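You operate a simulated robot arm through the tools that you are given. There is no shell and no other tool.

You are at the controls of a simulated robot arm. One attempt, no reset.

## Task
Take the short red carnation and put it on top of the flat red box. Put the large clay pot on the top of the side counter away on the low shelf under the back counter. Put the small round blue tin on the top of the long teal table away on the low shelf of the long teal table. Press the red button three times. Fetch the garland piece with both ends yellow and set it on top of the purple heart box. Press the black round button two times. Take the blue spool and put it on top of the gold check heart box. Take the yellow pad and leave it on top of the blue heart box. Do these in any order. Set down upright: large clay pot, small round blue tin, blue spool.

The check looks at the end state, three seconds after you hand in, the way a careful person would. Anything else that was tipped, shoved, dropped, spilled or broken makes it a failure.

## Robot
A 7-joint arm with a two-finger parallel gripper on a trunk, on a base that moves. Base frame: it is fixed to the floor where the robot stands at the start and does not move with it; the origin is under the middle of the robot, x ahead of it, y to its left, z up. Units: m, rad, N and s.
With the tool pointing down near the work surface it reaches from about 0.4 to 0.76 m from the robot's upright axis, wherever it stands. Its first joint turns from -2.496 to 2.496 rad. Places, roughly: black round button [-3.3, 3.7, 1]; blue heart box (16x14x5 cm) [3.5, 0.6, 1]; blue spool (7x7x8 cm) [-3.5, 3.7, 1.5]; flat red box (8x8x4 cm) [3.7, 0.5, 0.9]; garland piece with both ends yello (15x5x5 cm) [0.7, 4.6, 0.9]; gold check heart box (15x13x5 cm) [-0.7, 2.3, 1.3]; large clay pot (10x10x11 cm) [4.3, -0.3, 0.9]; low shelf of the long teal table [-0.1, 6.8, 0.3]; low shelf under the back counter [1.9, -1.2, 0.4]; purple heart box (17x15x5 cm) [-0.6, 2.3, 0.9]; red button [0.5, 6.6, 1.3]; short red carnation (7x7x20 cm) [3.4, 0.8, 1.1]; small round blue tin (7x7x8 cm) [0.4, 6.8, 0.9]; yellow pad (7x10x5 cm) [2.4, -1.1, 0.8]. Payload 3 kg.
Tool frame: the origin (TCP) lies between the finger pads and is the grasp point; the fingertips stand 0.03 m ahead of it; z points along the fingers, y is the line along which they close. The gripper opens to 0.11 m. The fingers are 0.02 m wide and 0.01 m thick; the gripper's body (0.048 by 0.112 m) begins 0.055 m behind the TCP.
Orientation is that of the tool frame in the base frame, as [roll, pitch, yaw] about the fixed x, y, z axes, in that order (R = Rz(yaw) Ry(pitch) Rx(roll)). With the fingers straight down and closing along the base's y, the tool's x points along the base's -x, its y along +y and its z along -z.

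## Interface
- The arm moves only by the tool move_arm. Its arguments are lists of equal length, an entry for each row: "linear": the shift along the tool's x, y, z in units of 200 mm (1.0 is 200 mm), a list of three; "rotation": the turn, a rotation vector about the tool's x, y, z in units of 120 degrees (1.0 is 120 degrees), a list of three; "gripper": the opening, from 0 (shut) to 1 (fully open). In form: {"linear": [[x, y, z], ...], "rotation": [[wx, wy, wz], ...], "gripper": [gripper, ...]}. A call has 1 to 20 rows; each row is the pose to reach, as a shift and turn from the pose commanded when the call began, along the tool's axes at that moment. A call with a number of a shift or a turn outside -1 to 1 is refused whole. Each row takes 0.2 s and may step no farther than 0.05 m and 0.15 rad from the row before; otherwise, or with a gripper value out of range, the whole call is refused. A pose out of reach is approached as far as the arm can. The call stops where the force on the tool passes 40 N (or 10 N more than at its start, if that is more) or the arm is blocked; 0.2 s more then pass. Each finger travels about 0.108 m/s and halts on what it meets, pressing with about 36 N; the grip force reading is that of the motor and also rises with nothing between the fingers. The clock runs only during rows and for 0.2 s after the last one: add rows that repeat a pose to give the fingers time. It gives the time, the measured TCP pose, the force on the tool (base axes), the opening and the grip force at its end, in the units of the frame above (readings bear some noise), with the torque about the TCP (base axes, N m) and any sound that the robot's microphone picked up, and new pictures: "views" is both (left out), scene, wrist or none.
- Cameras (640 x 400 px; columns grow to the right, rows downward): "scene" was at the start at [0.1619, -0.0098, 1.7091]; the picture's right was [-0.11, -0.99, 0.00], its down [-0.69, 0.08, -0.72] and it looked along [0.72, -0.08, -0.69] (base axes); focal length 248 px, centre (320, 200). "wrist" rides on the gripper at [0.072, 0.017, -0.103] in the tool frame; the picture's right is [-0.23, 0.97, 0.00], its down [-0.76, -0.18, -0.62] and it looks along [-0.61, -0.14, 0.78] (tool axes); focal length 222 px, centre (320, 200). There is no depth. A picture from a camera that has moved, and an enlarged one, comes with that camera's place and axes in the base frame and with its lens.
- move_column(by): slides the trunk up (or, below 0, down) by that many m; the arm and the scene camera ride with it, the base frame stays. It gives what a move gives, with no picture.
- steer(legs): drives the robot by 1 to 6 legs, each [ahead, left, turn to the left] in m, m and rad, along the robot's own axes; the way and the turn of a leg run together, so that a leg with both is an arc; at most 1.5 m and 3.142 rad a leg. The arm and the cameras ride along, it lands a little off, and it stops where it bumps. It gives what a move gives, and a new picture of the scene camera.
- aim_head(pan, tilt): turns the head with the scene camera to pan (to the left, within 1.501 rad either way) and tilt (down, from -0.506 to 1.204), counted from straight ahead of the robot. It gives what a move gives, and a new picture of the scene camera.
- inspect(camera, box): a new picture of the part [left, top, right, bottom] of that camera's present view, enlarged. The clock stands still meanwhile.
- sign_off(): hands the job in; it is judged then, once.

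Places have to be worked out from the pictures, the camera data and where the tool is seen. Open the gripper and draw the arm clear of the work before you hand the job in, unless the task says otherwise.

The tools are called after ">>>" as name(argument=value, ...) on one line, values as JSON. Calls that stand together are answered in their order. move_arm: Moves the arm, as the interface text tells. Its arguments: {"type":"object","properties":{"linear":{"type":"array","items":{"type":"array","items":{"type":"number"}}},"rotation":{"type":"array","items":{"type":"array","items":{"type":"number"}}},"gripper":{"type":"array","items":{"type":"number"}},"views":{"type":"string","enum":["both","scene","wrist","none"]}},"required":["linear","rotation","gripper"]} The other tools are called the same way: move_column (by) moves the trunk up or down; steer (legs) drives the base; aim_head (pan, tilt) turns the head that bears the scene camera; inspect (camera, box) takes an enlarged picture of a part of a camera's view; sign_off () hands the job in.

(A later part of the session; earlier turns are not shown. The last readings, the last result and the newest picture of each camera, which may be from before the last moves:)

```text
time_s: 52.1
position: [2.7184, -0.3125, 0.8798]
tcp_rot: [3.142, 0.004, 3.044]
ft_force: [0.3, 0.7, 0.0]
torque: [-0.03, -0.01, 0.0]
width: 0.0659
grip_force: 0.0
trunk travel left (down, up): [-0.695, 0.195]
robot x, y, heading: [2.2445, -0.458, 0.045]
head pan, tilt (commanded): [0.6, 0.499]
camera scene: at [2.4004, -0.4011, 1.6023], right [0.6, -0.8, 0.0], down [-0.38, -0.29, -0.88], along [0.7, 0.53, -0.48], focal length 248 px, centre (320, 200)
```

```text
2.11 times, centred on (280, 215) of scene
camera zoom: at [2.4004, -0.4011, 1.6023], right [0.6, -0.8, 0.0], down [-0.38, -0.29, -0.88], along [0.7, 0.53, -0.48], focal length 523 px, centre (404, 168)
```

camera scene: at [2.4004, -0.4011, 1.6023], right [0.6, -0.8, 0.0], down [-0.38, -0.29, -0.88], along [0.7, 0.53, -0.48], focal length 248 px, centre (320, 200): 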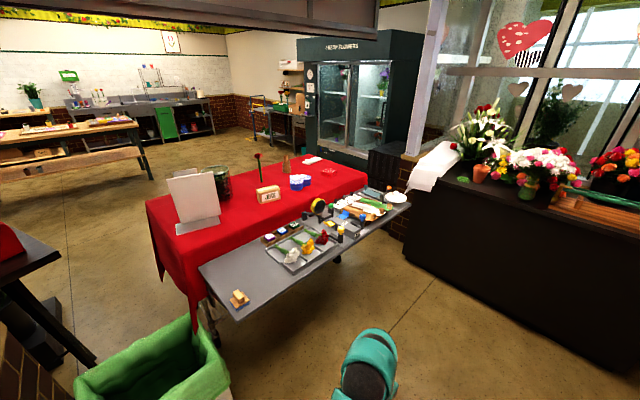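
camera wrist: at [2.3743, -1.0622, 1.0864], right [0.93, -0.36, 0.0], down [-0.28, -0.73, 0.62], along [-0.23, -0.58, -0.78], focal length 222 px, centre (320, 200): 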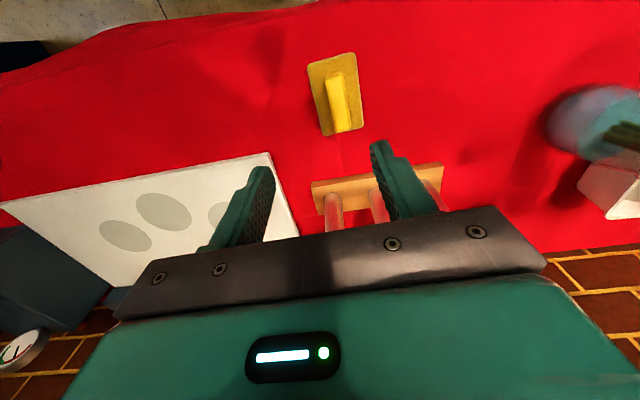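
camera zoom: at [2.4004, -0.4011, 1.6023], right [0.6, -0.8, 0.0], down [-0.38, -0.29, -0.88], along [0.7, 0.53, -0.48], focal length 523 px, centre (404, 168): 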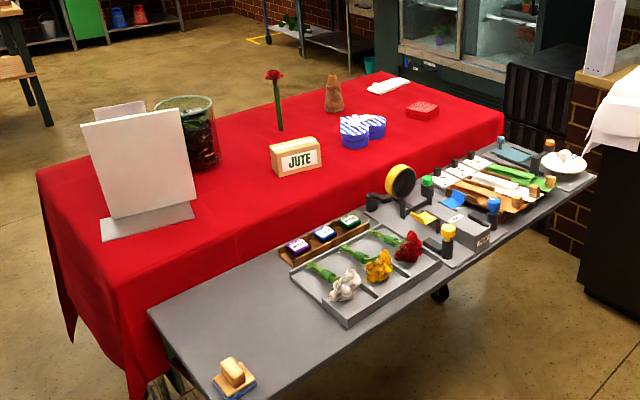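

The pot's centre is about (4.34,-0.335,0.94), ~20 cm behind the counter's front edge, with flowers close on the right. I drive ahead to about (3.55,-0.42).

>>> steer(legs=[[1.0, -0.03, -0.045]])

>>> aim_head(pan=0.0, tilt=0.7)

```text
time_s: 57.4
position: [3.7254, -0.3205, 0.8812]
tcp_rot: [-3.14, 0.002, 3.021]
ft_force: [-0.1, 0.1, 0.3]
torque: [0.02, 0.02, 0.0]
width: 0.0661
grip_force: 0.0
trunk travel left (down, up): [-0.695, 0.195]
robot x, y, heading: [3.2495, -0.4586, 0.019]
head pan, tilt (commanded): [0.6, 0.499]
camera scene: at [3.4063, -0.4022, 1.6023], right [0.58, -0.81, 0.0], down [-0.39, -0.28, -0.88], along [0.71, 0.51, -0.48], focal length 248 px, centre (320, 200)
```

scene: 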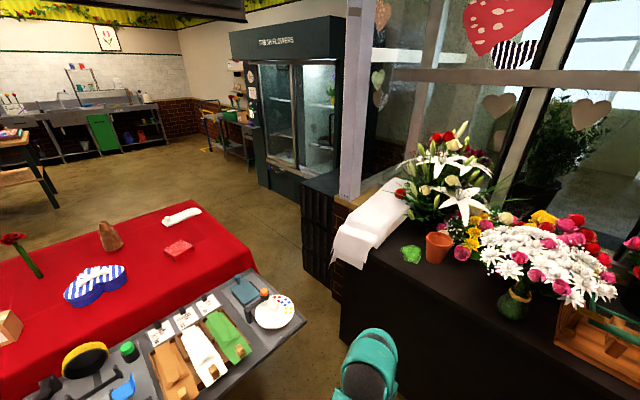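

```text
time_s: 58.4
position: [3.7268, -0.3207, 0.88]
tcp_rot: [-3.14, 0.003, 3.02]
ft_force: [0.3, 0.4, 0.4]
torque: [-0.01, 0.01, -0.01]
width: 0.0662
grip_force: 0.0
trunk travel left (down, up): [-0.695, 0.195]
robot x, y, heading: [3.2521, -0.4559, 0.019]
head pan, tilt (commanded): [0.0, 0.7]
camera scene: at [3.4167, -0.4533, 1.5846], right [0.02, -1.0, 0.0], down [-0.64, -0.01, -0.77], along [0.76, 0.02, -0.64], focal length 248 px, centre (320, 200)
```

scene: 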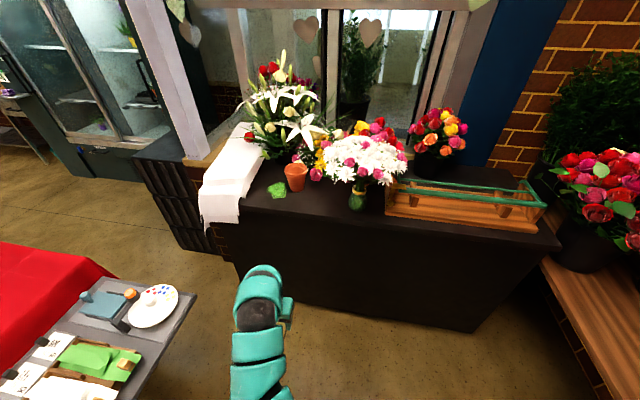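

The pot reads consistently at (4.34,-0.325,0.94). I first raise the hand and extend it forward, straightening its yaw, before tilting it.

>>> move_arm(linear=[[0, 0, -0.2], [0, 0, -0.4], [-0.24, 0.03, -0.4], [-0.48, 0.06, -0.4], [-0.72, 0.09, -0.4], [-0.96, 0.12, -0.4]], rotation=[[0, 0, -0.02], [0, 0, -0.04], [0, 0, -0.058], [0, 0, -0.058], [0, 0, -0.058], [0, 0, -0.058]], gripper=[0.8, 1, 1, 1, 1, 1], views="none")

>>> move_arm(linear=[[-0.05, 0, 0], [-0.1, 0, 0], [-0.15, 0, 0], [-0.2, 0, 0], [-0.25, 0, 0], [-0.3, 0, 0], [-0.35, 0, 0], [-0.4, 0, 0]], rotation=[[0, -0.065, 0], [0, -0.13, 0], [0, -0.195, 0], [0, -0.26, 0], [0, -0.325, 0], [0, -0.39, 0], [0, -0.455, 0], [0, -0.5, 0]], gripper=[1, 1, 1, 1, 1, 1, 1, 1], views="both")

```text
time_s: 60.0
position: [3.9049, -0.3237, 0.9383]
tcp_rot: [3.137, -0.058, 3.136]
ft_force: [0.2, -1.0, 0.3]
torque: [0.07, 0.03, 0.04]
width: 0.1101
grip_force: 0.0
out of reach, approached as far as the arm can: row 1, 2, 3, 4, 5
trunk travel left (down, up): [-0.695, 0.195]
robot x, y, heading: [3.2538, -0.4572, 0.015]
head pan, tilt (commanded): [0.0, 0.7]
stopped in row 6: the arm was blocked; the commanded pose is now the measured one
```

```text
time_s: 61.8
position: [3.9834, -0.323, 0.9331]
tcp_rot: [3.137, 0.99, 3.134]
ft_force: [-0.5, 0.3, 0.0]
torque: [0.01, 0.0, -0.01]
width: 0.1099
grip_force: 0.1
trunk travel left (down, up): [-0.695, 0.195]
robot x, y, heading: [3.2511, -0.4567, 0.017]
head pan, tilt (commanded): [0.0, 0.7]
camera scene: at [3.4171, -0.4535, 1.5846], right [0.02, -1.0, 0.0], down [-0.64, -0.01, -0.76], along [0.76, 0.01, -0.64], focal length 248 px, centre (320, 200)
camera wrist: at [3.8566, -0.3036, 0.9288], right [0.13, 0.97, 0.19], down [-0.11, -0.18, 0.98], along [0.99, -0.14, 0.08], focal length 222 px, centre (320, 200)
```

scene: 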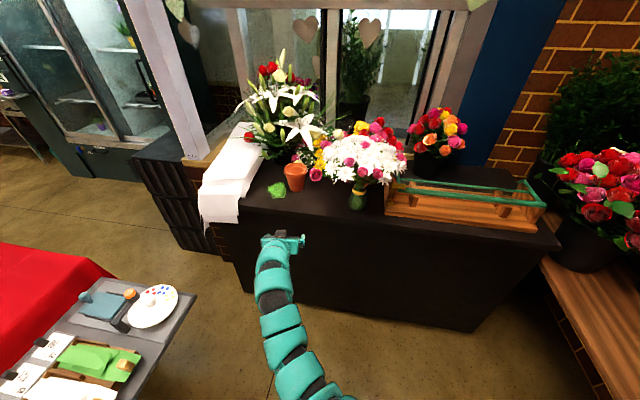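
wrist: 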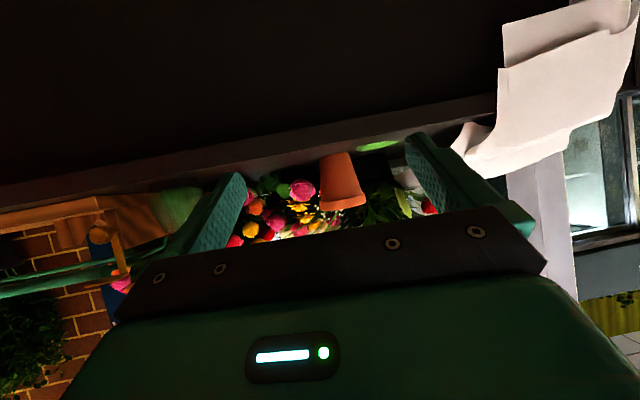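

The tilted hand sees the pot straight ahead: centre y≈-0.325, base z≈0.885, rim ≈0.995. I raise the hand 2 cm and drive the base ahead 0.2 m.

>>> move_arm(linear=[[-0.084, 0, -0.054], [-0.084, 0, -0.054]], rotation=[[0, 0, 0], [0, 0, 0]], gripper=[1, 1], views="none")

>>> steer(legs=[[0.19, -0.003, -0.017]])

>>> inspect(camera="wrist", box=[160, 80, 480, 280])

>>> inspect(camera="scene", box=[200, 80, 440, 260])

```text
time_s: 62.4
position: [3.9839, -0.3223, 0.9529]
tcp_rot: [3.135, 0.992, 3.133]
ft_force: [-0.1, -0.4, 0.6]
torque: [-0.03, -0.01, 0.02]
width: 0.1101
grip_force: 0.1
trunk travel left (down, up): [-0.695, 0.195]
robot x, y, heading: [3.2503, -0.4548, 0.013]
head pan, tilt (commanded): [0.0, 0.7]
```

```text
time_s: 63.9
position: [4.1774, -0.3316, 0.9515]
tcp_rot: [3.135, 0.989, 3.12]
ft_force: [0.5, 0.6, -0.1]
torque: [0.0, 0.0, 0.03]
width: 0.1102
grip_force: 0.2
trunk travel left (down, up): [-0.695, 0.195]
robot x, y, heading: [3.445, -0.4561, 0.005]
head pan, tilt (commanded): [0.0, 0.7]
camera scene: at [3.6112, -0.4563, 1.5844], right [0.01, -1.0, 0.0], down [-0.65, 0.0, -0.76], along [0.76, 0.0, -0.65], focal length 248 px, centre (320, 200)
```

scene: 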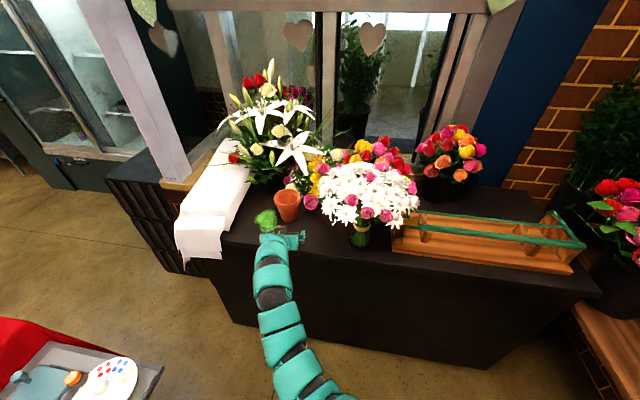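

```text
2.00 times, centred on (320, 180) of wrist
camera zoom: at [4.0522, -0.3123, 0.948], right [0.14, 0.97, 0.19], down [-0.11, -0.18, 0.98], along [0.98, -0.16, 0.08], focal length 444 px, centre (320, 240)
```

zoom: 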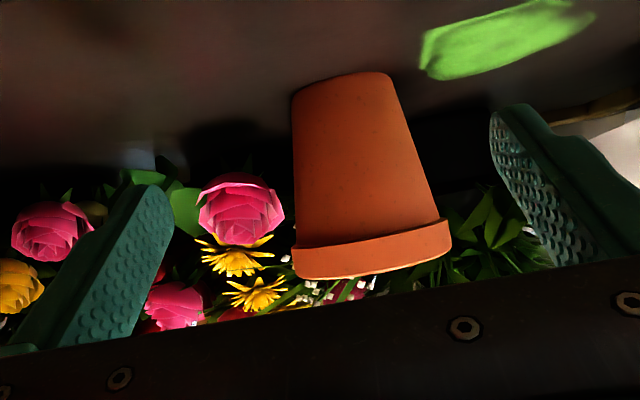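

```text
2.22 times, centred on (320, 170) of scene
camera zoom: at [3.6112, -0.4563, 1.5844], right [0.01, -1.0, 0.0], down [-0.65, 0.0, -0.76], along [0.76, 0.0, -0.65], focal length 552 px, centre (320, 267)
```

zoom: 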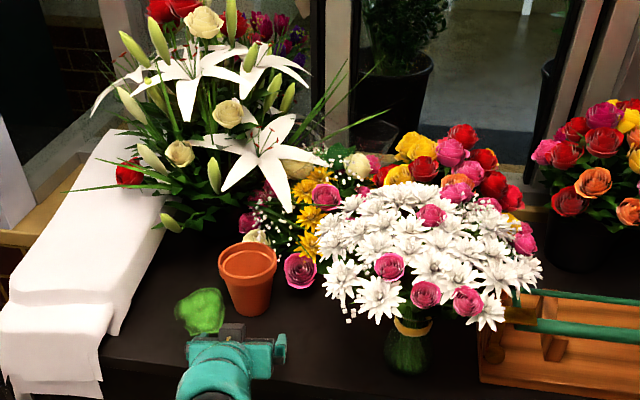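

Triangulated: pot axis ≈(4.317,-0.330), magenta rose ≈(4.366,-0.418), leaving ~1 cm clearance for the finger. I advance the open fingers around the pot.

>>> move_arm(linear=[[-0.088, 0.02, 0.137], [-0.176, 0.042, 0.275], [-0.264, 0.042, 0.412], [-0.352, 0.042, 0.549]], rotation=[[0, 0, 0], [0, 0, 0], [0, 0, 0], [0, 0, 0]], gripper=[0.98, 0.97, 0.97, 0.97], views="both")

>>> inspect(camera="wrist", box=[160, 60, 480, 260])

```text
time_s: 64.9
position: [4.3097, -0.3276, 0.95]
tcp_rot: [3.135, 0.991, 3.12]
ft_force: [0.2, -0.3, 0.3]
torque: [0.02, 0.02, 0.01]
width: 0.1067
grip_force: 0.2
trunk travel left (down, up): [-0.695, 0.195]
robot x, y, heading: [3.4462, -0.4595, 0.003]
head pan, tilt (commanded): [0.0, 0.7]
camera scene: at [3.6103, -0.4564, 1.5845], right [0.01, -1.0, 0.0], down [-0.64, 0.0, -0.76], along [0.76, 0.0, -0.64], focal length 248 px, centre (320, 200)
camera wrist: at [4.1841, -0.308, 0.9461], right [0.14, 0.97, 0.19], down [-0.11, -0.18, 0.98], along [0.98, -0.16, 0.08], focal length 222 px, centre (320, 200)
```

scene: 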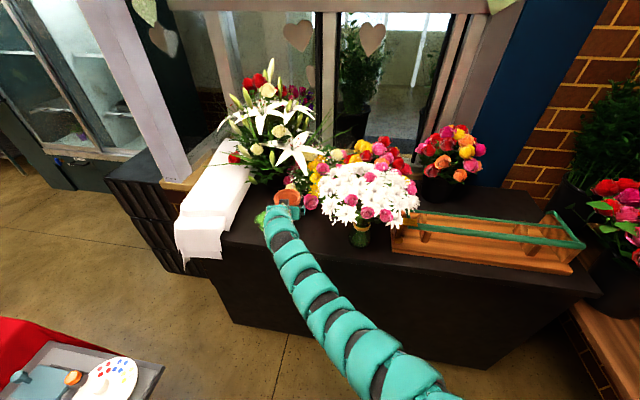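
wrist: 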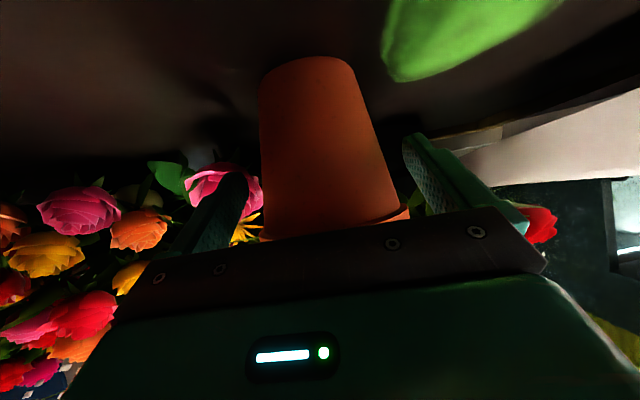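

```text
2.00 times, centred on (320, 160) of wrist
camera zoom: at [4.1841, -0.308, 0.9461], right [0.14, 0.97, 0.19], down [-0.11, -0.18, 0.98], along [0.98, -0.16, 0.08], focal length 444 px, centre (320, 280)
```

zoom: 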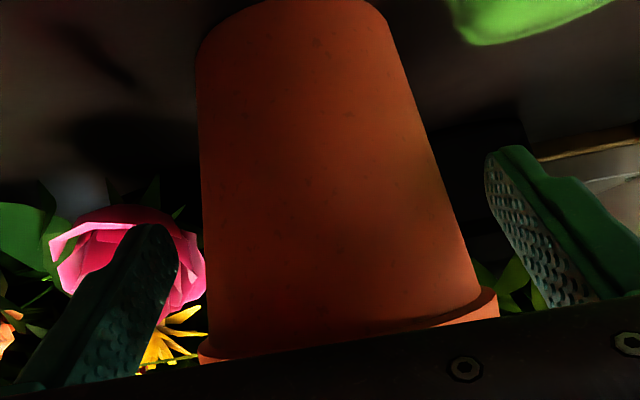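

The pot is between the fingers, slightly nearer the −y finger (1 cm vs 2.6 cm gap). I close the gripper gradually.

>>> move_arm(linear=[[0, -0.015, 0], [0, -0.015, 0], [0, -0.015, 0], [0, -0.015, 0], [0, -0.015, 0], [0, -0.015, 0]], rotation=[[0, 0, 0], [0, 0, 0], [0, 0, 0], [0, 0, 0], [0, 0, 0], [0, 0, 0]], gripper=[0.9, 0.8, 0.7, 0.6, 0.5, 0.5], views="both")

```text
time_s: 66.3
position: [4.3076, -0.3294, 0.9509]
tcp_rot: [3.137, 0.992, 3.12]
ft_force: [0.0, 0.2, 1.5]
torque: [0.15, -0.14, -0.02]
width: 0.0832
grip_force: 36.3
trunk travel left (down, up): [-0.695, 0.195]
robot x, y, heading: [3.4479, -0.4583, 0.006]
head pan, tilt (commanded): [0.0, 0.7]
camera scene: at [3.6097, -0.4562, 1.5846], right [0.01, -1.0, 0.0], down [-0.64, 0.0, -0.76], along [0.76, 0.0, -0.64], focal length 248 px, centre (320, 200)
camera wrist: at [4.1819, -0.3101, 0.9465], right [0.14, 0.97, 0.19], down [-0.11, -0.18, 0.98], along [0.98, -0.16, 0.08], focal length 222 px, centre (320, 200)
```

scene: 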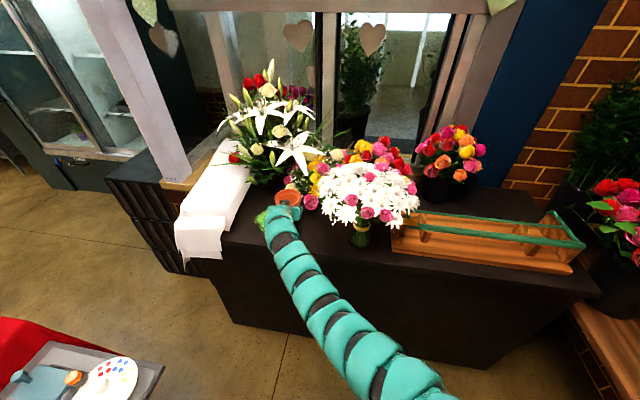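
wrist: 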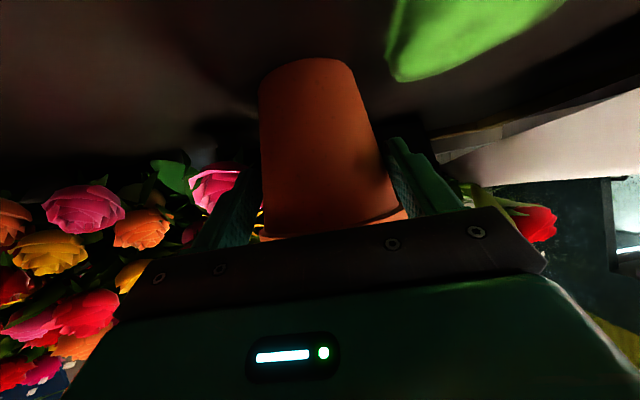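

The pot is gripped at 83 mm. I lift it 3 cm and pull it straight back, away from the lilies and roses.

>>> move_arm(linear=[[-0.06, 0, -0.04], [-0.125, 0, -0.083], [0.005, 0, -0.283], [0.135, 0, -0.483], [0.265, 0, -0.683]], rotation=[[0, 0, 0], [0, 0, 0], [0, 0, 0], [0, 0, 0], [0, 0, 0]], gripper=[0.5, 0.5, 0.5, 0.5, 0.5], views="both")

```text
time_s: 67.5
position: [4.1649, -0.3289, 0.9819]
tcp_rot: [3.135, 0.991, 3.121]
ft_force: [0.1, 0.0, -0.1]
torque: [-0.02, 0.01, 0.0]
width: 0.0552
grip_force: 0.1
trunk travel left (down, up): [-0.695, 0.195]
robot x, y, heading: [3.4433, -0.4556, 0.011]
head pan, tilt (commanded): [0.0, 0.7]
camera scene: at [3.6084, -0.4565, 1.5848], right [0.01, -1.0, 0.0], down [-0.64, 0.0, -0.77], along [0.77, 0.0, -0.64], focal length 248 px, centre (320, 200)
camera wrist: at [4.0386, -0.3092, 0.9784], right [0.14, 0.97, 0.19], down [-0.11, -0.18, 0.98], along [0.98, -0.16, 0.08], focal length 222 px, centre (320, 200)
```

scene: 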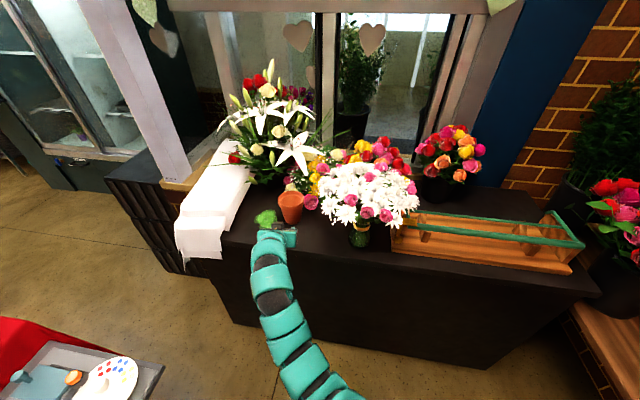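
wrist: 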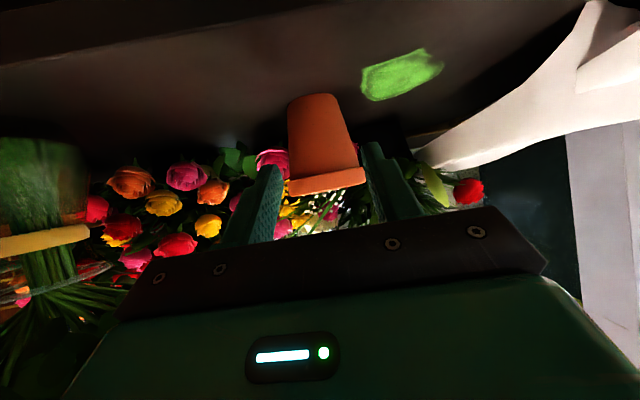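

The pot slipped out and stands where it was: I was gripping it too far forward on the fingertips. I reopen and look carefully at its position again.

>>> move_arm(linear=[[0, 0, 0], [0, 0, 0], [0, 0, 0]], rotation=[[0, 0, 0], [0, 0, 0], [0, 0, 0]], gripper=[0.8, 1, 1], views="none")

>>> inspect(camera="wrist", box=[200, 60, 440, 210])

>>> inspect(camera="scene", box=[220, 130, 380, 250])

```text
time_s: 68.3
position: [4.1658, -0.3292, 0.9822]
tcp_rot: [3.137, 0.992, 3.122]
ft_force: [0.0, -0.2, 0.4]
torque: [0.01, 0.0, 0.0]
width: 0.1103
grip_force: 0.1
trunk travel left (down, up): [-0.695, 0.195]
robot x, y, heading: [3.4446, -0.4589, 0.007]
head pan, tilt (commanded): [0.0, 0.7]
```

```text
2.67 times, centred on (320, 135) of wrist
camera zoom: at [4.0396, -0.3084, 0.9779], right [0.14, 0.97, 0.19], down [-0.11, -0.18, 0.98], along [0.98, -0.16, 0.08], focal length 592 px, centre (320, 373)
```

zoom: 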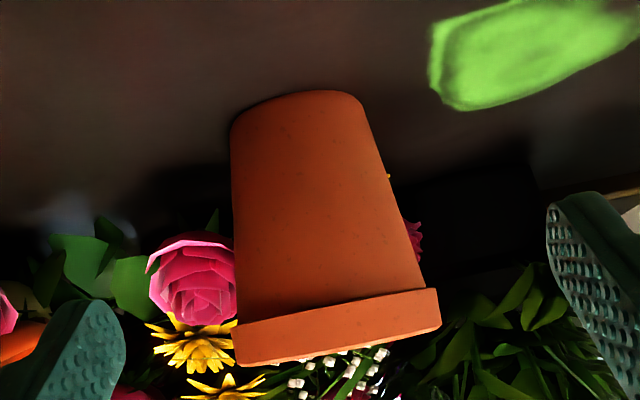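

```text
3.33 times, centred on (300, 190) of scene
camera zoom: at [3.6096, -0.4562, 1.5846], right [0.01, -1.0, 0.0], down [-0.64, 0.0, -0.76], along [0.76, 0.0, -0.64], focal length 828 px, centre (387, 233)
```

zoom: 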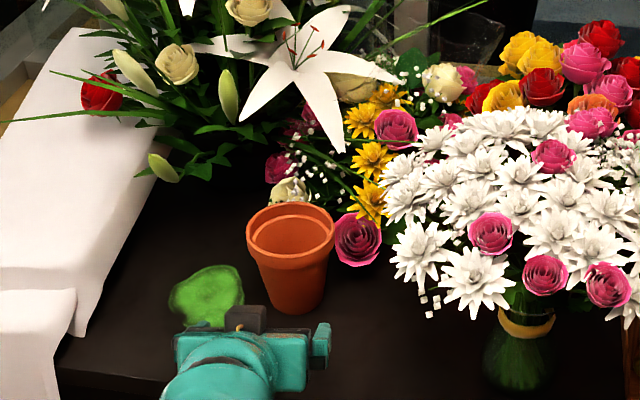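

The pot now stands at about (4.32,-0.345), close to the magenta rose. I'll approach from the front-left (yawed −30°), deeper and higher, so its rim lip rests on the fingers; first I swing the hand to that start pose.

>>> move_arm(linear=[[0.018, 0.084, 0.023], [0.036, 0.168, 0.046], [0.054, 0.252, 0.069], [0.071, 0.336, 0.092]], rotation=[[0.0518, 0, 0.0341], [0.1037, 0, 0.0683], [0.1555, 0, 0.1024], [0.2074, 0, 0.1366]], gripper=[1, 1, 1, 1], views="both")

```text
time_s: 69.3
position: [4.1732, -0.2579, 0.9599]
tcp_rot: [3.134, 0.99, 2.599]
ft_force: [-0.4, -1.0, -0.6]
torque: [0.0, -0.02, -0.01]
width: 0.1101
grip_force: 0.0
trunk travel left (down, up): [-0.695, 0.195]
robot x, y, heading: [3.4456, -0.4558, 0.008]
head pan, tilt (commanded): [0.0, 0.7]
camera scene: at [3.6099, -0.4553, 1.5846], right [0.01, -1.0, 0.0], down [-0.64, 0.0, -0.76], along [0.76, 0.0, -0.64], focal length 248 px, centre (320, 200)
camera wrist: at [4.0729, -0.1788, 0.9568], right [0.61, 0.77, 0.19], down [-0.18, -0.1, 0.98], along [0.78, -0.63, 0.08], focal length 222 px, centre (320, 200)
```

scene: 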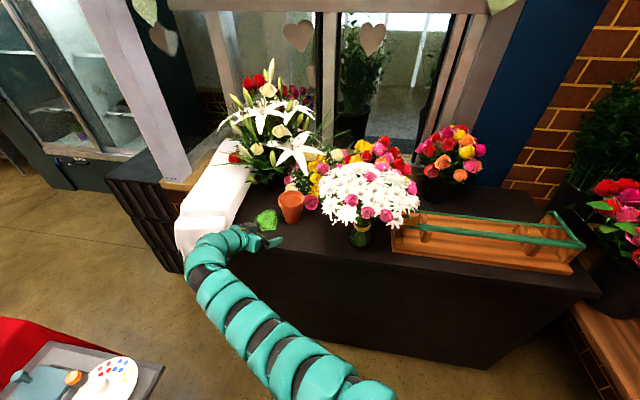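
wrist: 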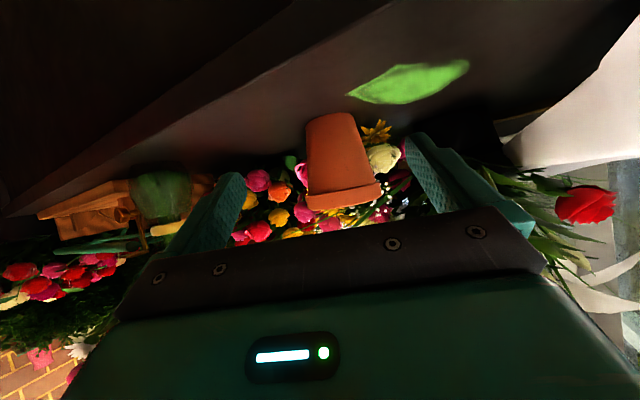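

The approach line toward the pot is clear of the roses (white rose ≈9 cm beyond). I advance halfway with a bit more tilt and check centring.

>>> move_arm(linear=[[-0.094, 0.007, 0.153], [-0.189, 0.014, 0.306], [-0.283, 0.02, 0.459]], rotation=[[0, -0.0525, 0], [0, -0.0525, 0], [0, -0.0525, 0]], gripper=[1, 1, 1], views="none")

>>> inspect(camera="wrist", box=[160, 60, 480, 260])

>>> inspect(camera="scene", box=[220, 130, 380, 250])

```text
time_s: 70.1
position: [4.2621, -0.3267, 0.9631]
tcp_rot: [3.13, 1.098, 2.597]
ft_force: [0.1, -0.5, -0.2]
torque: [0.01, -0.01, -0.02]
width: 0.1102
grip_force: 0.0
out of reach, approached as far as the arm can: row 3
trunk travel left (down, up): [-0.695, 0.195]
robot x, y, heading: [3.4466, -0.4578, 0.005]
head pan, tilt (commanded): [0.0, 0.7]
```

```text
2.00 times, centred on (320, 160) of wrist
camera zoom: at [4.1631, -0.2467, 0.9446], right [0.58, 0.78, 0.21], down [-0.27, -0.05, 0.96], along [0.76, -0.62, 0.18], focal length 444 px, centre (320, 280)
```

zoom: 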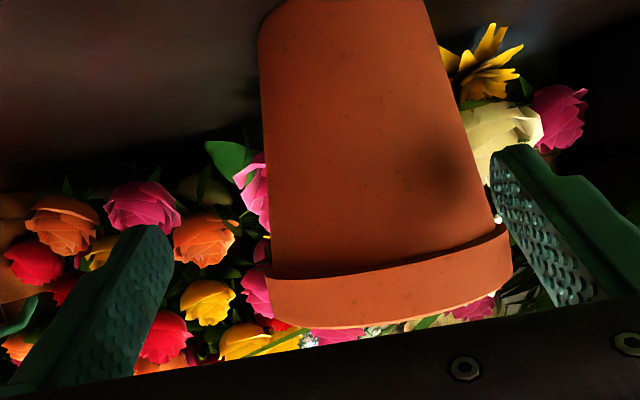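

```text
3.33 times, centred on (300, 190) of scene
camera zoom: at [3.611, -0.458, 1.5845], right [0.01, -1.0, 0.0], down [-0.64, 0.0, -0.76], along [0.76, 0.0, -0.64], focal length 828 px, centre (387, 233)
```

zoom: 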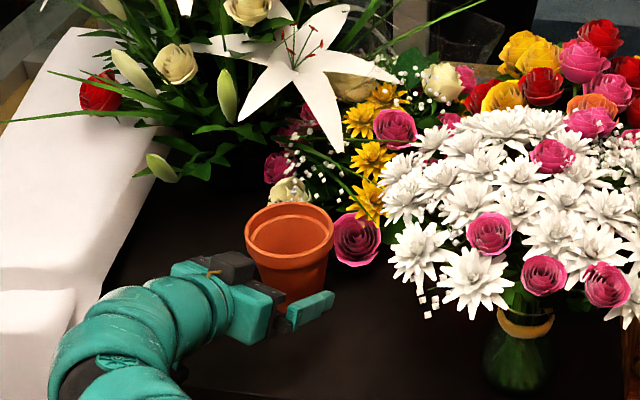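

Centre needs ~1.9 cm toward +tool-y and 5.4 cm more, but the arm is at its reach limit. I retract 11 cm along the approach line and bring the base 8 cm closer.

>>> move_arm(linear=[[0.084, 0, -0.163], [0.168, 0, -0.326], [0.251, 0, -0.49]], rotation=[[0, 0, 0], [0, 0, 0], [0, 0, 0]], gripper=[1, 1, 1], views="none")

>>> steer(legs=[[0.08, 0.0, -0.005]])

>>> inspect(camera="wrist", box=[160, 60, 480, 260])

```text
time_s: 70.9
position: [4.1642, -0.2724, 0.964]
tcp_rot: [3.132, 1.1, 2.598]
ft_force: [0.5, 1.5, -0.4]
torque: [-0.02, 0.01, -0.02]
width: 0.11
grip_force: 0.0
trunk travel left (down, up): [-0.695, 0.195]
robot x, y, heading: [3.4464, -0.4556, 0.005]
head pan, tilt (commanded): [0.0, 0.7]
```

```text
time_s: 72.0
position: [4.2478, -0.2748, 0.9631]
tcp_rot: [3.135, 1.098, 2.593]
ft_force: [0.5, 0.2, -0.3]
torque: [-0.01, -0.04, 0.0]
width: 0.1099
grip_force: 0.1
trunk travel left (down, up): [-0.695, 0.195]
robot x, y, heading: [3.5223, -0.4527, -0.002]
head pan, tilt (commanded): [0.0, 0.7]
camera scene: at [3.6919, -0.4568, 1.5844], right [0.0, -1.0, 0.0], down [-0.65, 0.0, -0.76], along [0.76, 0.0, -0.65], focal length 248 px, centre (320, 200)
```

scene: 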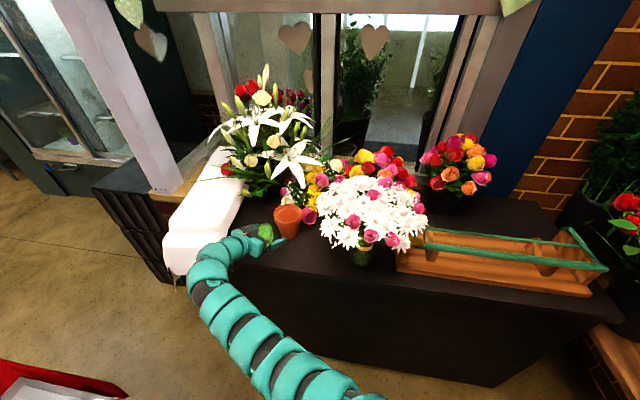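

```text
2.00 times, centred on (320, 160) of wrist
camera zoom: at [4.1494, -0.1953, 0.9449], right [0.59, 0.78, 0.21], down [-0.27, -0.05, 0.96], along [0.76, -0.62, 0.18], focal length 444 px, centre (320, 280)
```

zoom: 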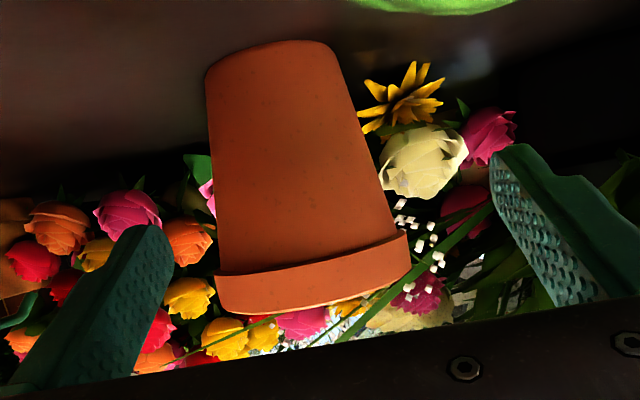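

The pot axis re-measures at (4.319,-0.338). I shift the hand 1.7 cm sideways and then advance 9.4 cm so the fingers enclose the pot under its rim.

>>> move_arm(linear=[[0, -0.084, 0], [-0.06, -0.084, 0.14], [-0.125, -0.084, 0.288], [-0.187, -0.084, 0.431]], rotation=[[0, 0, 0], [0, 0, 0], [0, 0, 0], [0, 0, 0]], gripper=[1, 1, 1, 1], views="both")

>>> inspect(camera="scene", box=[220, 150, 380, 270])

```text
time_s: 73.0
position: [4.317, -0.3396, 0.954]
tcp_rot: [3.135, 1.099, 2.594]
ft_force: [-0.2, 0.0, 0.3]
torque: [-0.02, -0.01, -0.01]
width: 0.1101
grip_force: 0.0
trunk travel left (down, up): [-0.695, 0.195]
robot x, y, heading: [3.5242, -0.4558, 0.0]
head pan, tilt (commanded): [0.0, 0.7]
camera scene: at [3.6907, -0.457, 1.5845], right [0.0, -1.0, 0.0], down [-0.64, 0.0, -0.76], along [0.76, 0.0, -0.64], focal length 248 px, centre (320, 200)
camera wrist: at [4.2177, -0.2598, 0.9376], right [0.59, 0.78, 0.21], down [-0.27, -0.05, 0.96], along [0.76, -0.62, 0.18], focal length 222 px, centre (320, 200)
```

scene: 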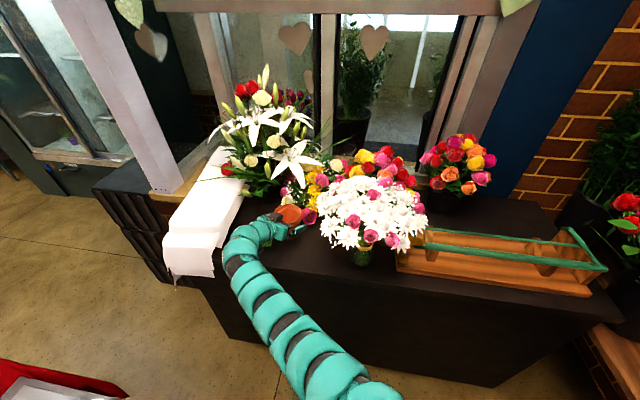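
wrist: 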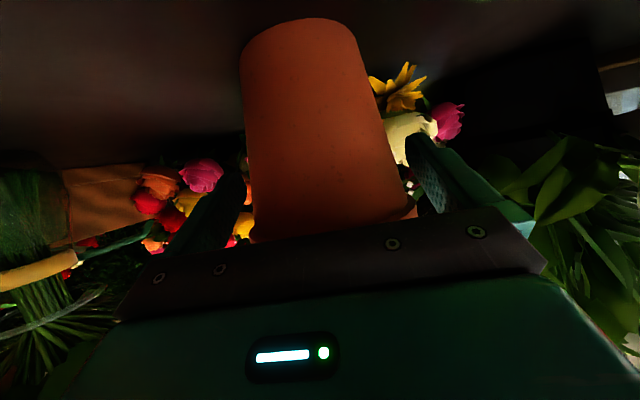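

```text
3.33 times, centred on (300, 210) of scene
camera zoom: at [3.6907, -0.457, 1.5845], right [0.0, -1.0, 0.0], down [-0.64, 0.0, -0.76], along [0.76, 0.0, -0.64], focal length 828 px, centre (387, 167)
```

zoom: 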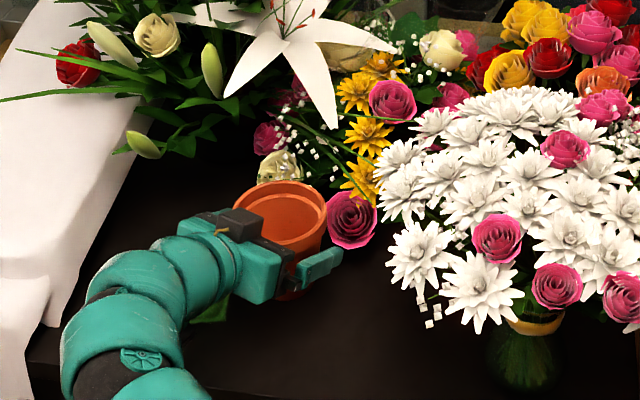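

The pot is between the fingers with no contact force. I close gently in steps.

>>> move_arm(linear=[[0, 0, 0], [0, 0, 0], [0, 0, 0], [0, 0, 0], [0, 0, 0], [0, 0, 0]], rotation=[[0, 0, 0], [0, 0, 0], [0, 0, 0], [0, 0, 0], [0, 0, 0], [0, 0, 0]], gripper=[0.9, 0.8, 0.7, 0.6, 0.6, 0.6], views="wrist")

```text
time_s: 74.4
position: [4.316, -0.3391, 0.9556]
tcp_rot: [3.134, 1.098, 2.595]
ft_force: [-0.7, 0.7, 0.2]
torque: [0.03, 0.08, -0.03]
width: 0.0874
grip_force: 35.9
trunk travel left (down, up): [-0.695, 0.195]
robot x, y, heading: [3.5234, -0.457, -0.001]
head pan, tilt (commanded): [0.0, 0.7]
camera wrist: at [4.2173, -0.2594, 0.938], right [0.59, 0.78, 0.21], down [-0.27, -0.05, 0.96], along [0.76, -0.62, 0.18], focal length 222 px, centre (320, 200)
```

wrist: 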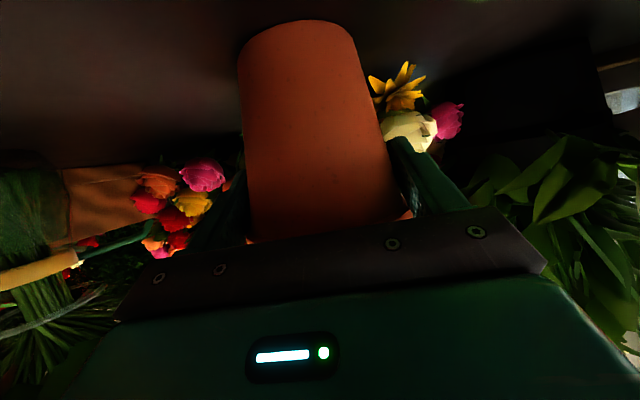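

Gripped at 87 mm. I lift slowly by 2 cm and check that the pot comes along.

>>> move_arm(linear=[[-0.022, 0, -0.0114], [-0.0445, 0, -0.0228], [-0.067, 0, -0.0342], [-0.089, 0, -0.0456], [-0.089, 0, -0.0456]], rotation=[[0, 0, 0], [0, 0, 0], [0, 0, 0], [0, 0, 0], [0, 0, 0]], gripper=[0.3, 0.3, 0.3, 0.3, 0.3], views="wrist")

>>> inspect(camera="scene", box=[220, 150, 380, 270])

```text
time_s: 75.6
position: [4.3175, -0.3392, 0.9773]
tcp_rot: [3.134, 1.099, 2.594]
ft_force: [-0.6, -1.3, -2.8]
torque: [0.01, 0.0, 0.0]
width: 0.0872
grip_force: 35.4
trunk travel left (down, up): [-0.695, 0.195]
robot x, y, heading: [3.5273, -0.4576, 0.003]
head pan, tilt (commanded): [0.0, 0.7]
camera wrist: at [4.2193, -0.2593, 0.9598], right [0.59, 0.78, 0.21], down [-0.27, -0.05, 0.96], along [0.76, -0.62, 0.18], focal length 222 px, centre (320, 200)
```

wrist: 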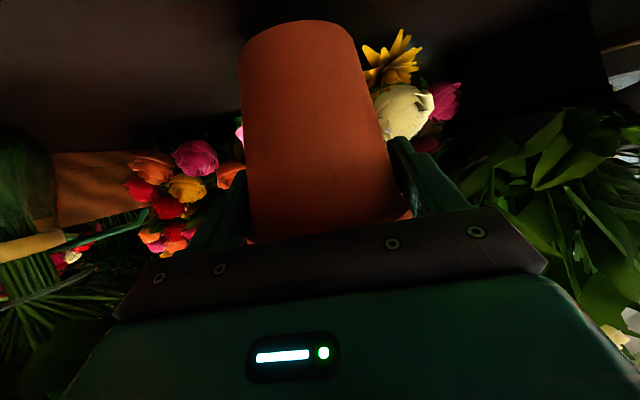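

```text
3.33 times, centred on (300, 210) of scene
camera zoom: at [3.6906, -0.4567, 1.5845], right [0.0, -1.0, 0.0], down [-0.64, 0.0, -0.76], along [0.76, 0.0, -0.64], focal length 828 px, centre (387, 167)
```

zoom: 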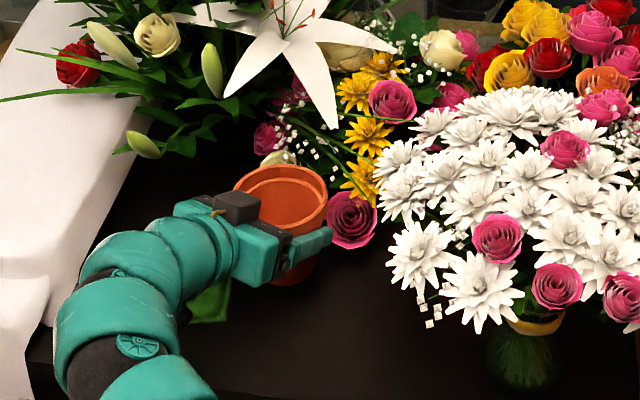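

The pot is lifted (≈2.8 N load). I pull it slowly back toward me with a bit more lift.

>>> move_arm(linear=[[0.03, -0.07, -0.113], [0.059, -0.139, -0.225], [0.0885, -0.2085, -0.338], [0.118, -0.278, -0.45], [0.1475, -0.3475, -0.563], [0.177, -0.417, -0.676]], rotation=[[0, 0, 0], [0, 0, 0], [0, 0, 0], [0, 0, 0], [0, 0, 0], [0, 0, 0]], gripper=[0.3, 0.3, 0.3, 0.3, 0.3, 0.3], views="both")

```text
time_s: 77.0
position: [4.1558, -0.3373, 1.0077]
tcp_rot: [3.13, 1.101, 2.591]
ft_force: [-0.2, -0.5, -4.1]
torque: [0.0, 0.03, 0.0]
width: 0.0874
grip_force: 35.9
trunk travel left (down, up): [-0.695, 0.195]
robot x, y, heading: [3.5233, -0.4575, 0.003]
head pan, tilt (commanded): [0.0, 0.7]
camera scene: at [3.6897, -0.4569, 1.5847], right [0.0, -1.0, 0.0], down [-0.64, 0.0, -0.77], along [0.77, 0.0, -0.64], focal length 248 px, centre (320, 200)
camera wrist: at [4.0572, -0.2572, 0.9902], right [0.59, 0.78, 0.21], down [-0.27, -0.05, 0.96], along [0.76, -0.62, 0.18], focal length 222 px, centre (320, 200)
```

scene: 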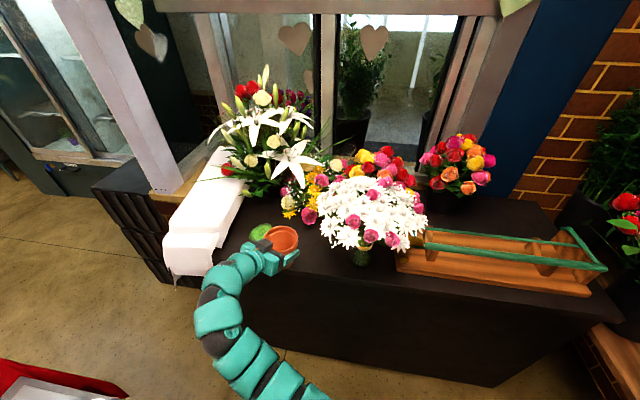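
wrist: 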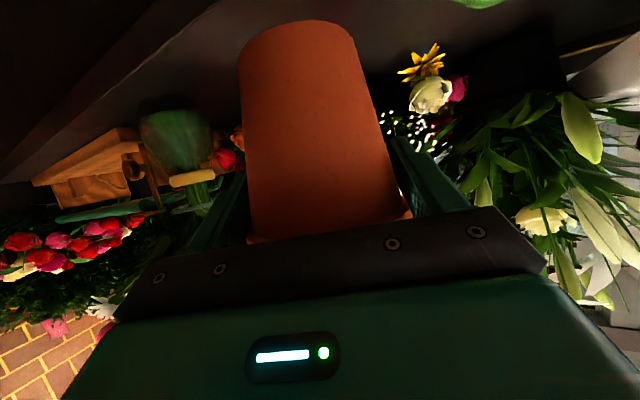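

The pot is securely held. I back the robot out along the aisle to in front of the back counter and turn toward it.

>>> steer(legs=[[-1.4, 0.06, 0]])

>>> steer(legs=[[-0.2, 0.06, 0], [0, 0, -1.57]])

>>> aim_head(pan=0.0, tilt=0.9)

```text
time_s: 83.9
position: [2.7706, -0.2771, 1.0076]
tcp_rot: [3.133, 1.098, 2.597]
ft_force: [-0.6, 0.8, -3.0]
torque: [0.02, 0.02, -0.03]
width: 0.0875
grip_force: 36.0
trunk travel left (down, up): [-0.695, 0.195]
robot x, y, heading: [2.1406, -0.3985, 0.001]
head pan, tilt (commanded): [0.0, 0.7]
camera scene: at [2.3054, -0.3971, 1.5846], right [0.0, -1.0, 0.0], down [-0.64, 0.0, -0.76], along [0.76, 0.0, -0.64], focal length 248 px, centre (320, 200)
```

scene: 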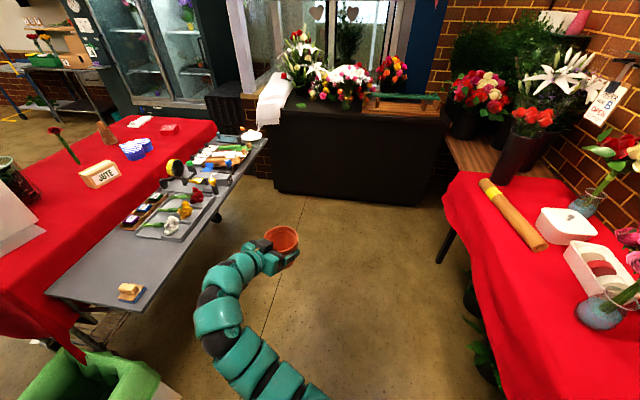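

```text
time_s: 89.4
position: [2.0545, -0.9684, 1.0072]
tcp_rot: [3.132, 1.097, 1.022]
ft_force: [0.0, 0.3, -3.0]
torque: [0.03, -0.05, -0.01]
width: 0.0873
grip_force: 35.8
trunk travel left (down, up): [-0.695, 0.195]
robot x, y, heading: [1.9357, -0.3356, -1.575]
head pan, tilt (commanded): [0.0, 0.7]
camera scene: at [1.9356, -0.5024, 1.5846], right [-1.0, 0.0, 0.0], down [0.0, 0.64, -0.76], along [0.0, -0.76, -0.64], focal length 248 px, centre (320, 200)
```

scene: 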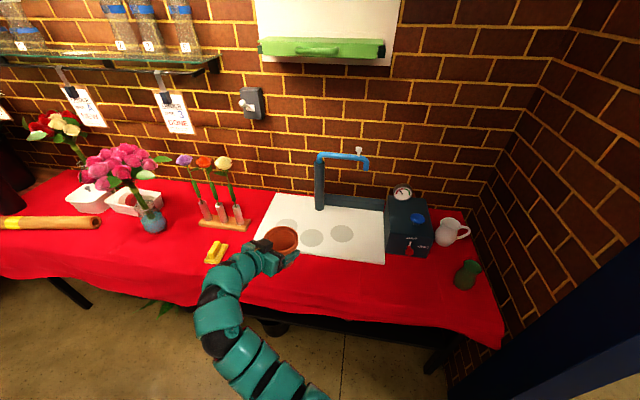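

```text
time_s: 90.1
position: [2.0557, -0.968, 1.0073]
tcp_rot: [3.132, 1.099, 1.021]
ft_force: [-0.4, 0.6, -2.8]
torque: [0.04, -0.03, 0.01]
width: 0.0866
grip_force: 35.6
trunk travel left (down, up): [-0.695, 0.195]
robot x, y, heading: [1.9335, -0.3353, -1.572]
head pan, tilt (commanded): [0.0, 0.901]
camera scene: at [1.9356, -0.493, 1.5685], right [-1.0, 0.0, 0.0], down [0.0, 0.78, -0.62], along [0.0, -0.62, -0.78], focal length 248 px, centre (320, 200)
```

scene: 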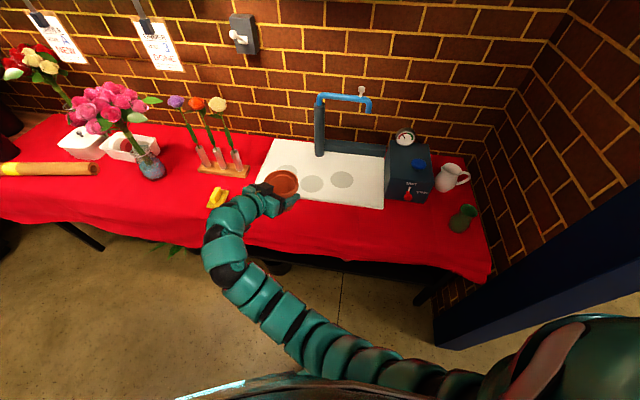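

The table's front edge is at y≈-0.9. I back off 0.3 m so arm and pot clear the table, then lower the trunk to look under the counter.

>>> steer(legs=[[-0.3, 0.0, 0.0]])

>>> move_column(by=-0.5)

>>> aim_head(pan=0.0, tilt=0.5)

```text
time_s: 92.1
position: [2.0565, -0.6731, 1.0076]
tcp_rot: [3.133, 1.101, 1.027]
ft_force: [0.4, 0.0, -2.6]
torque: [0.0, 0.0, 0.01]
width: 0.0871
grip_force: 36.1
trunk travel left (down, up): [-0.695, 0.195]
robot x, y, heading: [1.9276, -0.0437, -1.565]
head pan, tilt (commanded): [0.0, 0.901]
camera scene: at [1.9355, -0.1994, 1.5686], right [-1.0, -0.01, 0.0], down [0.0, 0.78, -0.62], along [0.0, -0.62, -0.78], focal length 248 px, centre (320, 200)
```

scene: 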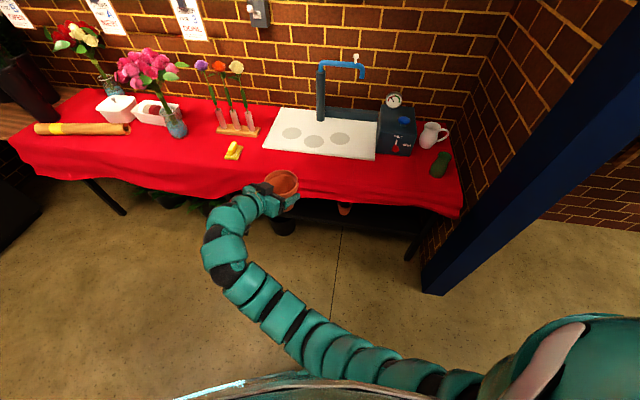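

```text
refused: -0.5 is not a number from -0.4 to 0.4
```

```text
time_s: 93.0
position: [2.0563, -0.6751, 1.0065]
tcp_rot: [3.133, 1.099, 1.027]
ft_force: [-0.1, 0.0, -3.0]
torque: [0.06, -0.02, 0.01]
width: 0.0869
grip_force: 35.9
trunk travel left (down, up): [-0.695, 0.195]
robot x, y, heading: [1.937, -0.0489, -1.566]
head pan, tilt (commanded): [0.0, 0.499]
camera scene: at [1.9356, -0.216, 1.6022], right [-1.0, -0.01, 0.0], down [0.0, 0.48, -0.88], along [0.0, -0.88, -0.48], focal length 248 px, centre (320, 200)
```

scene: 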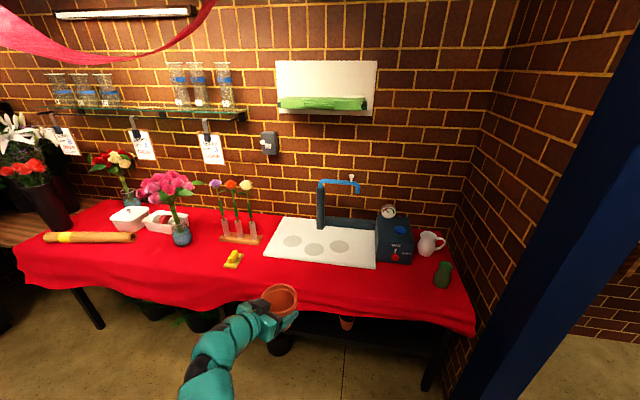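

Column moves are limited to 0.4 m per call, so I lower the trunk in one 0.4 m step and look under the counter.

>>> move_column(by=-0.4)

>>> aim_head(pan=0.0, tilt=0.6)

```text
time_s: 96.8
position: [2.0563, -0.6741, 0.6066]
tcp_rot: [3.133, 1.096, 1.028]
ft_force: [0.6, -0.6, -2.6]
torque: [0.05, -0.04, 0.0]
width: 0.087
grip_force: 35.9
trunk travel left (down, up): [-0.295, 0.595]
robot x, y, heading: [1.9352, -0.0481, -1.566]
head pan, tilt (commanded): [0.0, 0.499]
```

```text
time_s: 97.5
position: [2.0573, -0.675, 0.6061]
tcp_rot: [3.133, 1.098, 1.028]
ft_force: [0.1, 0.2, -3.6]
torque: [0.0, -0.03, -0.04]
width: 0.0871
grip_force: 35.9
trunk travel left (down, up): [-0.295, 0.595]
robot x, y, heading: [1.9358, -0.0439, -1.564]
head pan, tilt (commanded): [0.0, 0.6]
camera scene: at [1.9356, -0.2134, 1.1932], right [-1.0, -0.01, 0.0], down [0.0, 0.56, -0.83], along [0.0, -0.83, -0.56], focal length 248 px, centre (320, 200)
```

scene: 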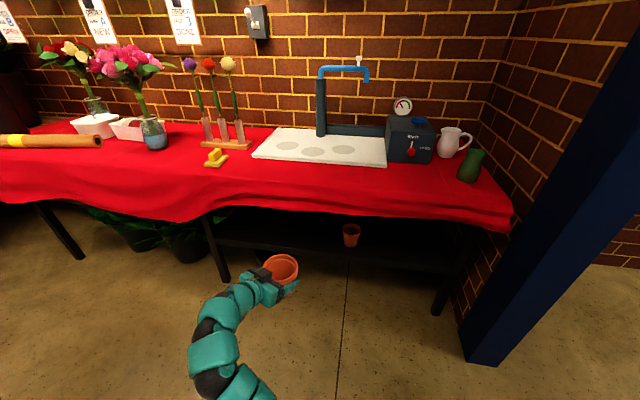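

The low shelf is visible between the table legs, with a small pot already on it. I zoom in.

>>> inspect(camera="scene", box=[190, 170, 490, 350])

```text
2.13 times, centred on (340, 260) of scene
camera zoom: at [1.9356, -0.2134, 1.1932], right [-1.0, -0.01, 0.0], down [0.0, 0.56, -0.83], along [0.0, -0.83, -0.56], focal length 530 px, centre (277, 72)
```

zoom: 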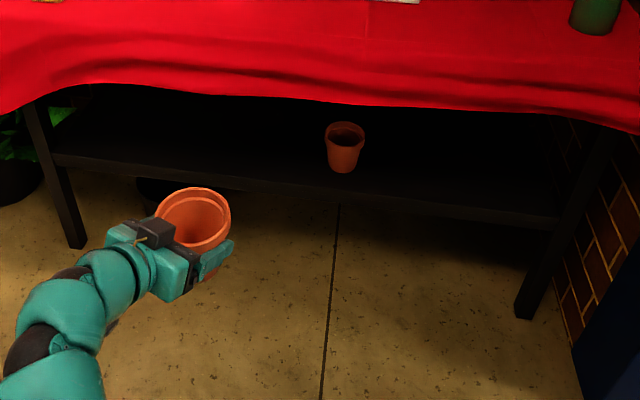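

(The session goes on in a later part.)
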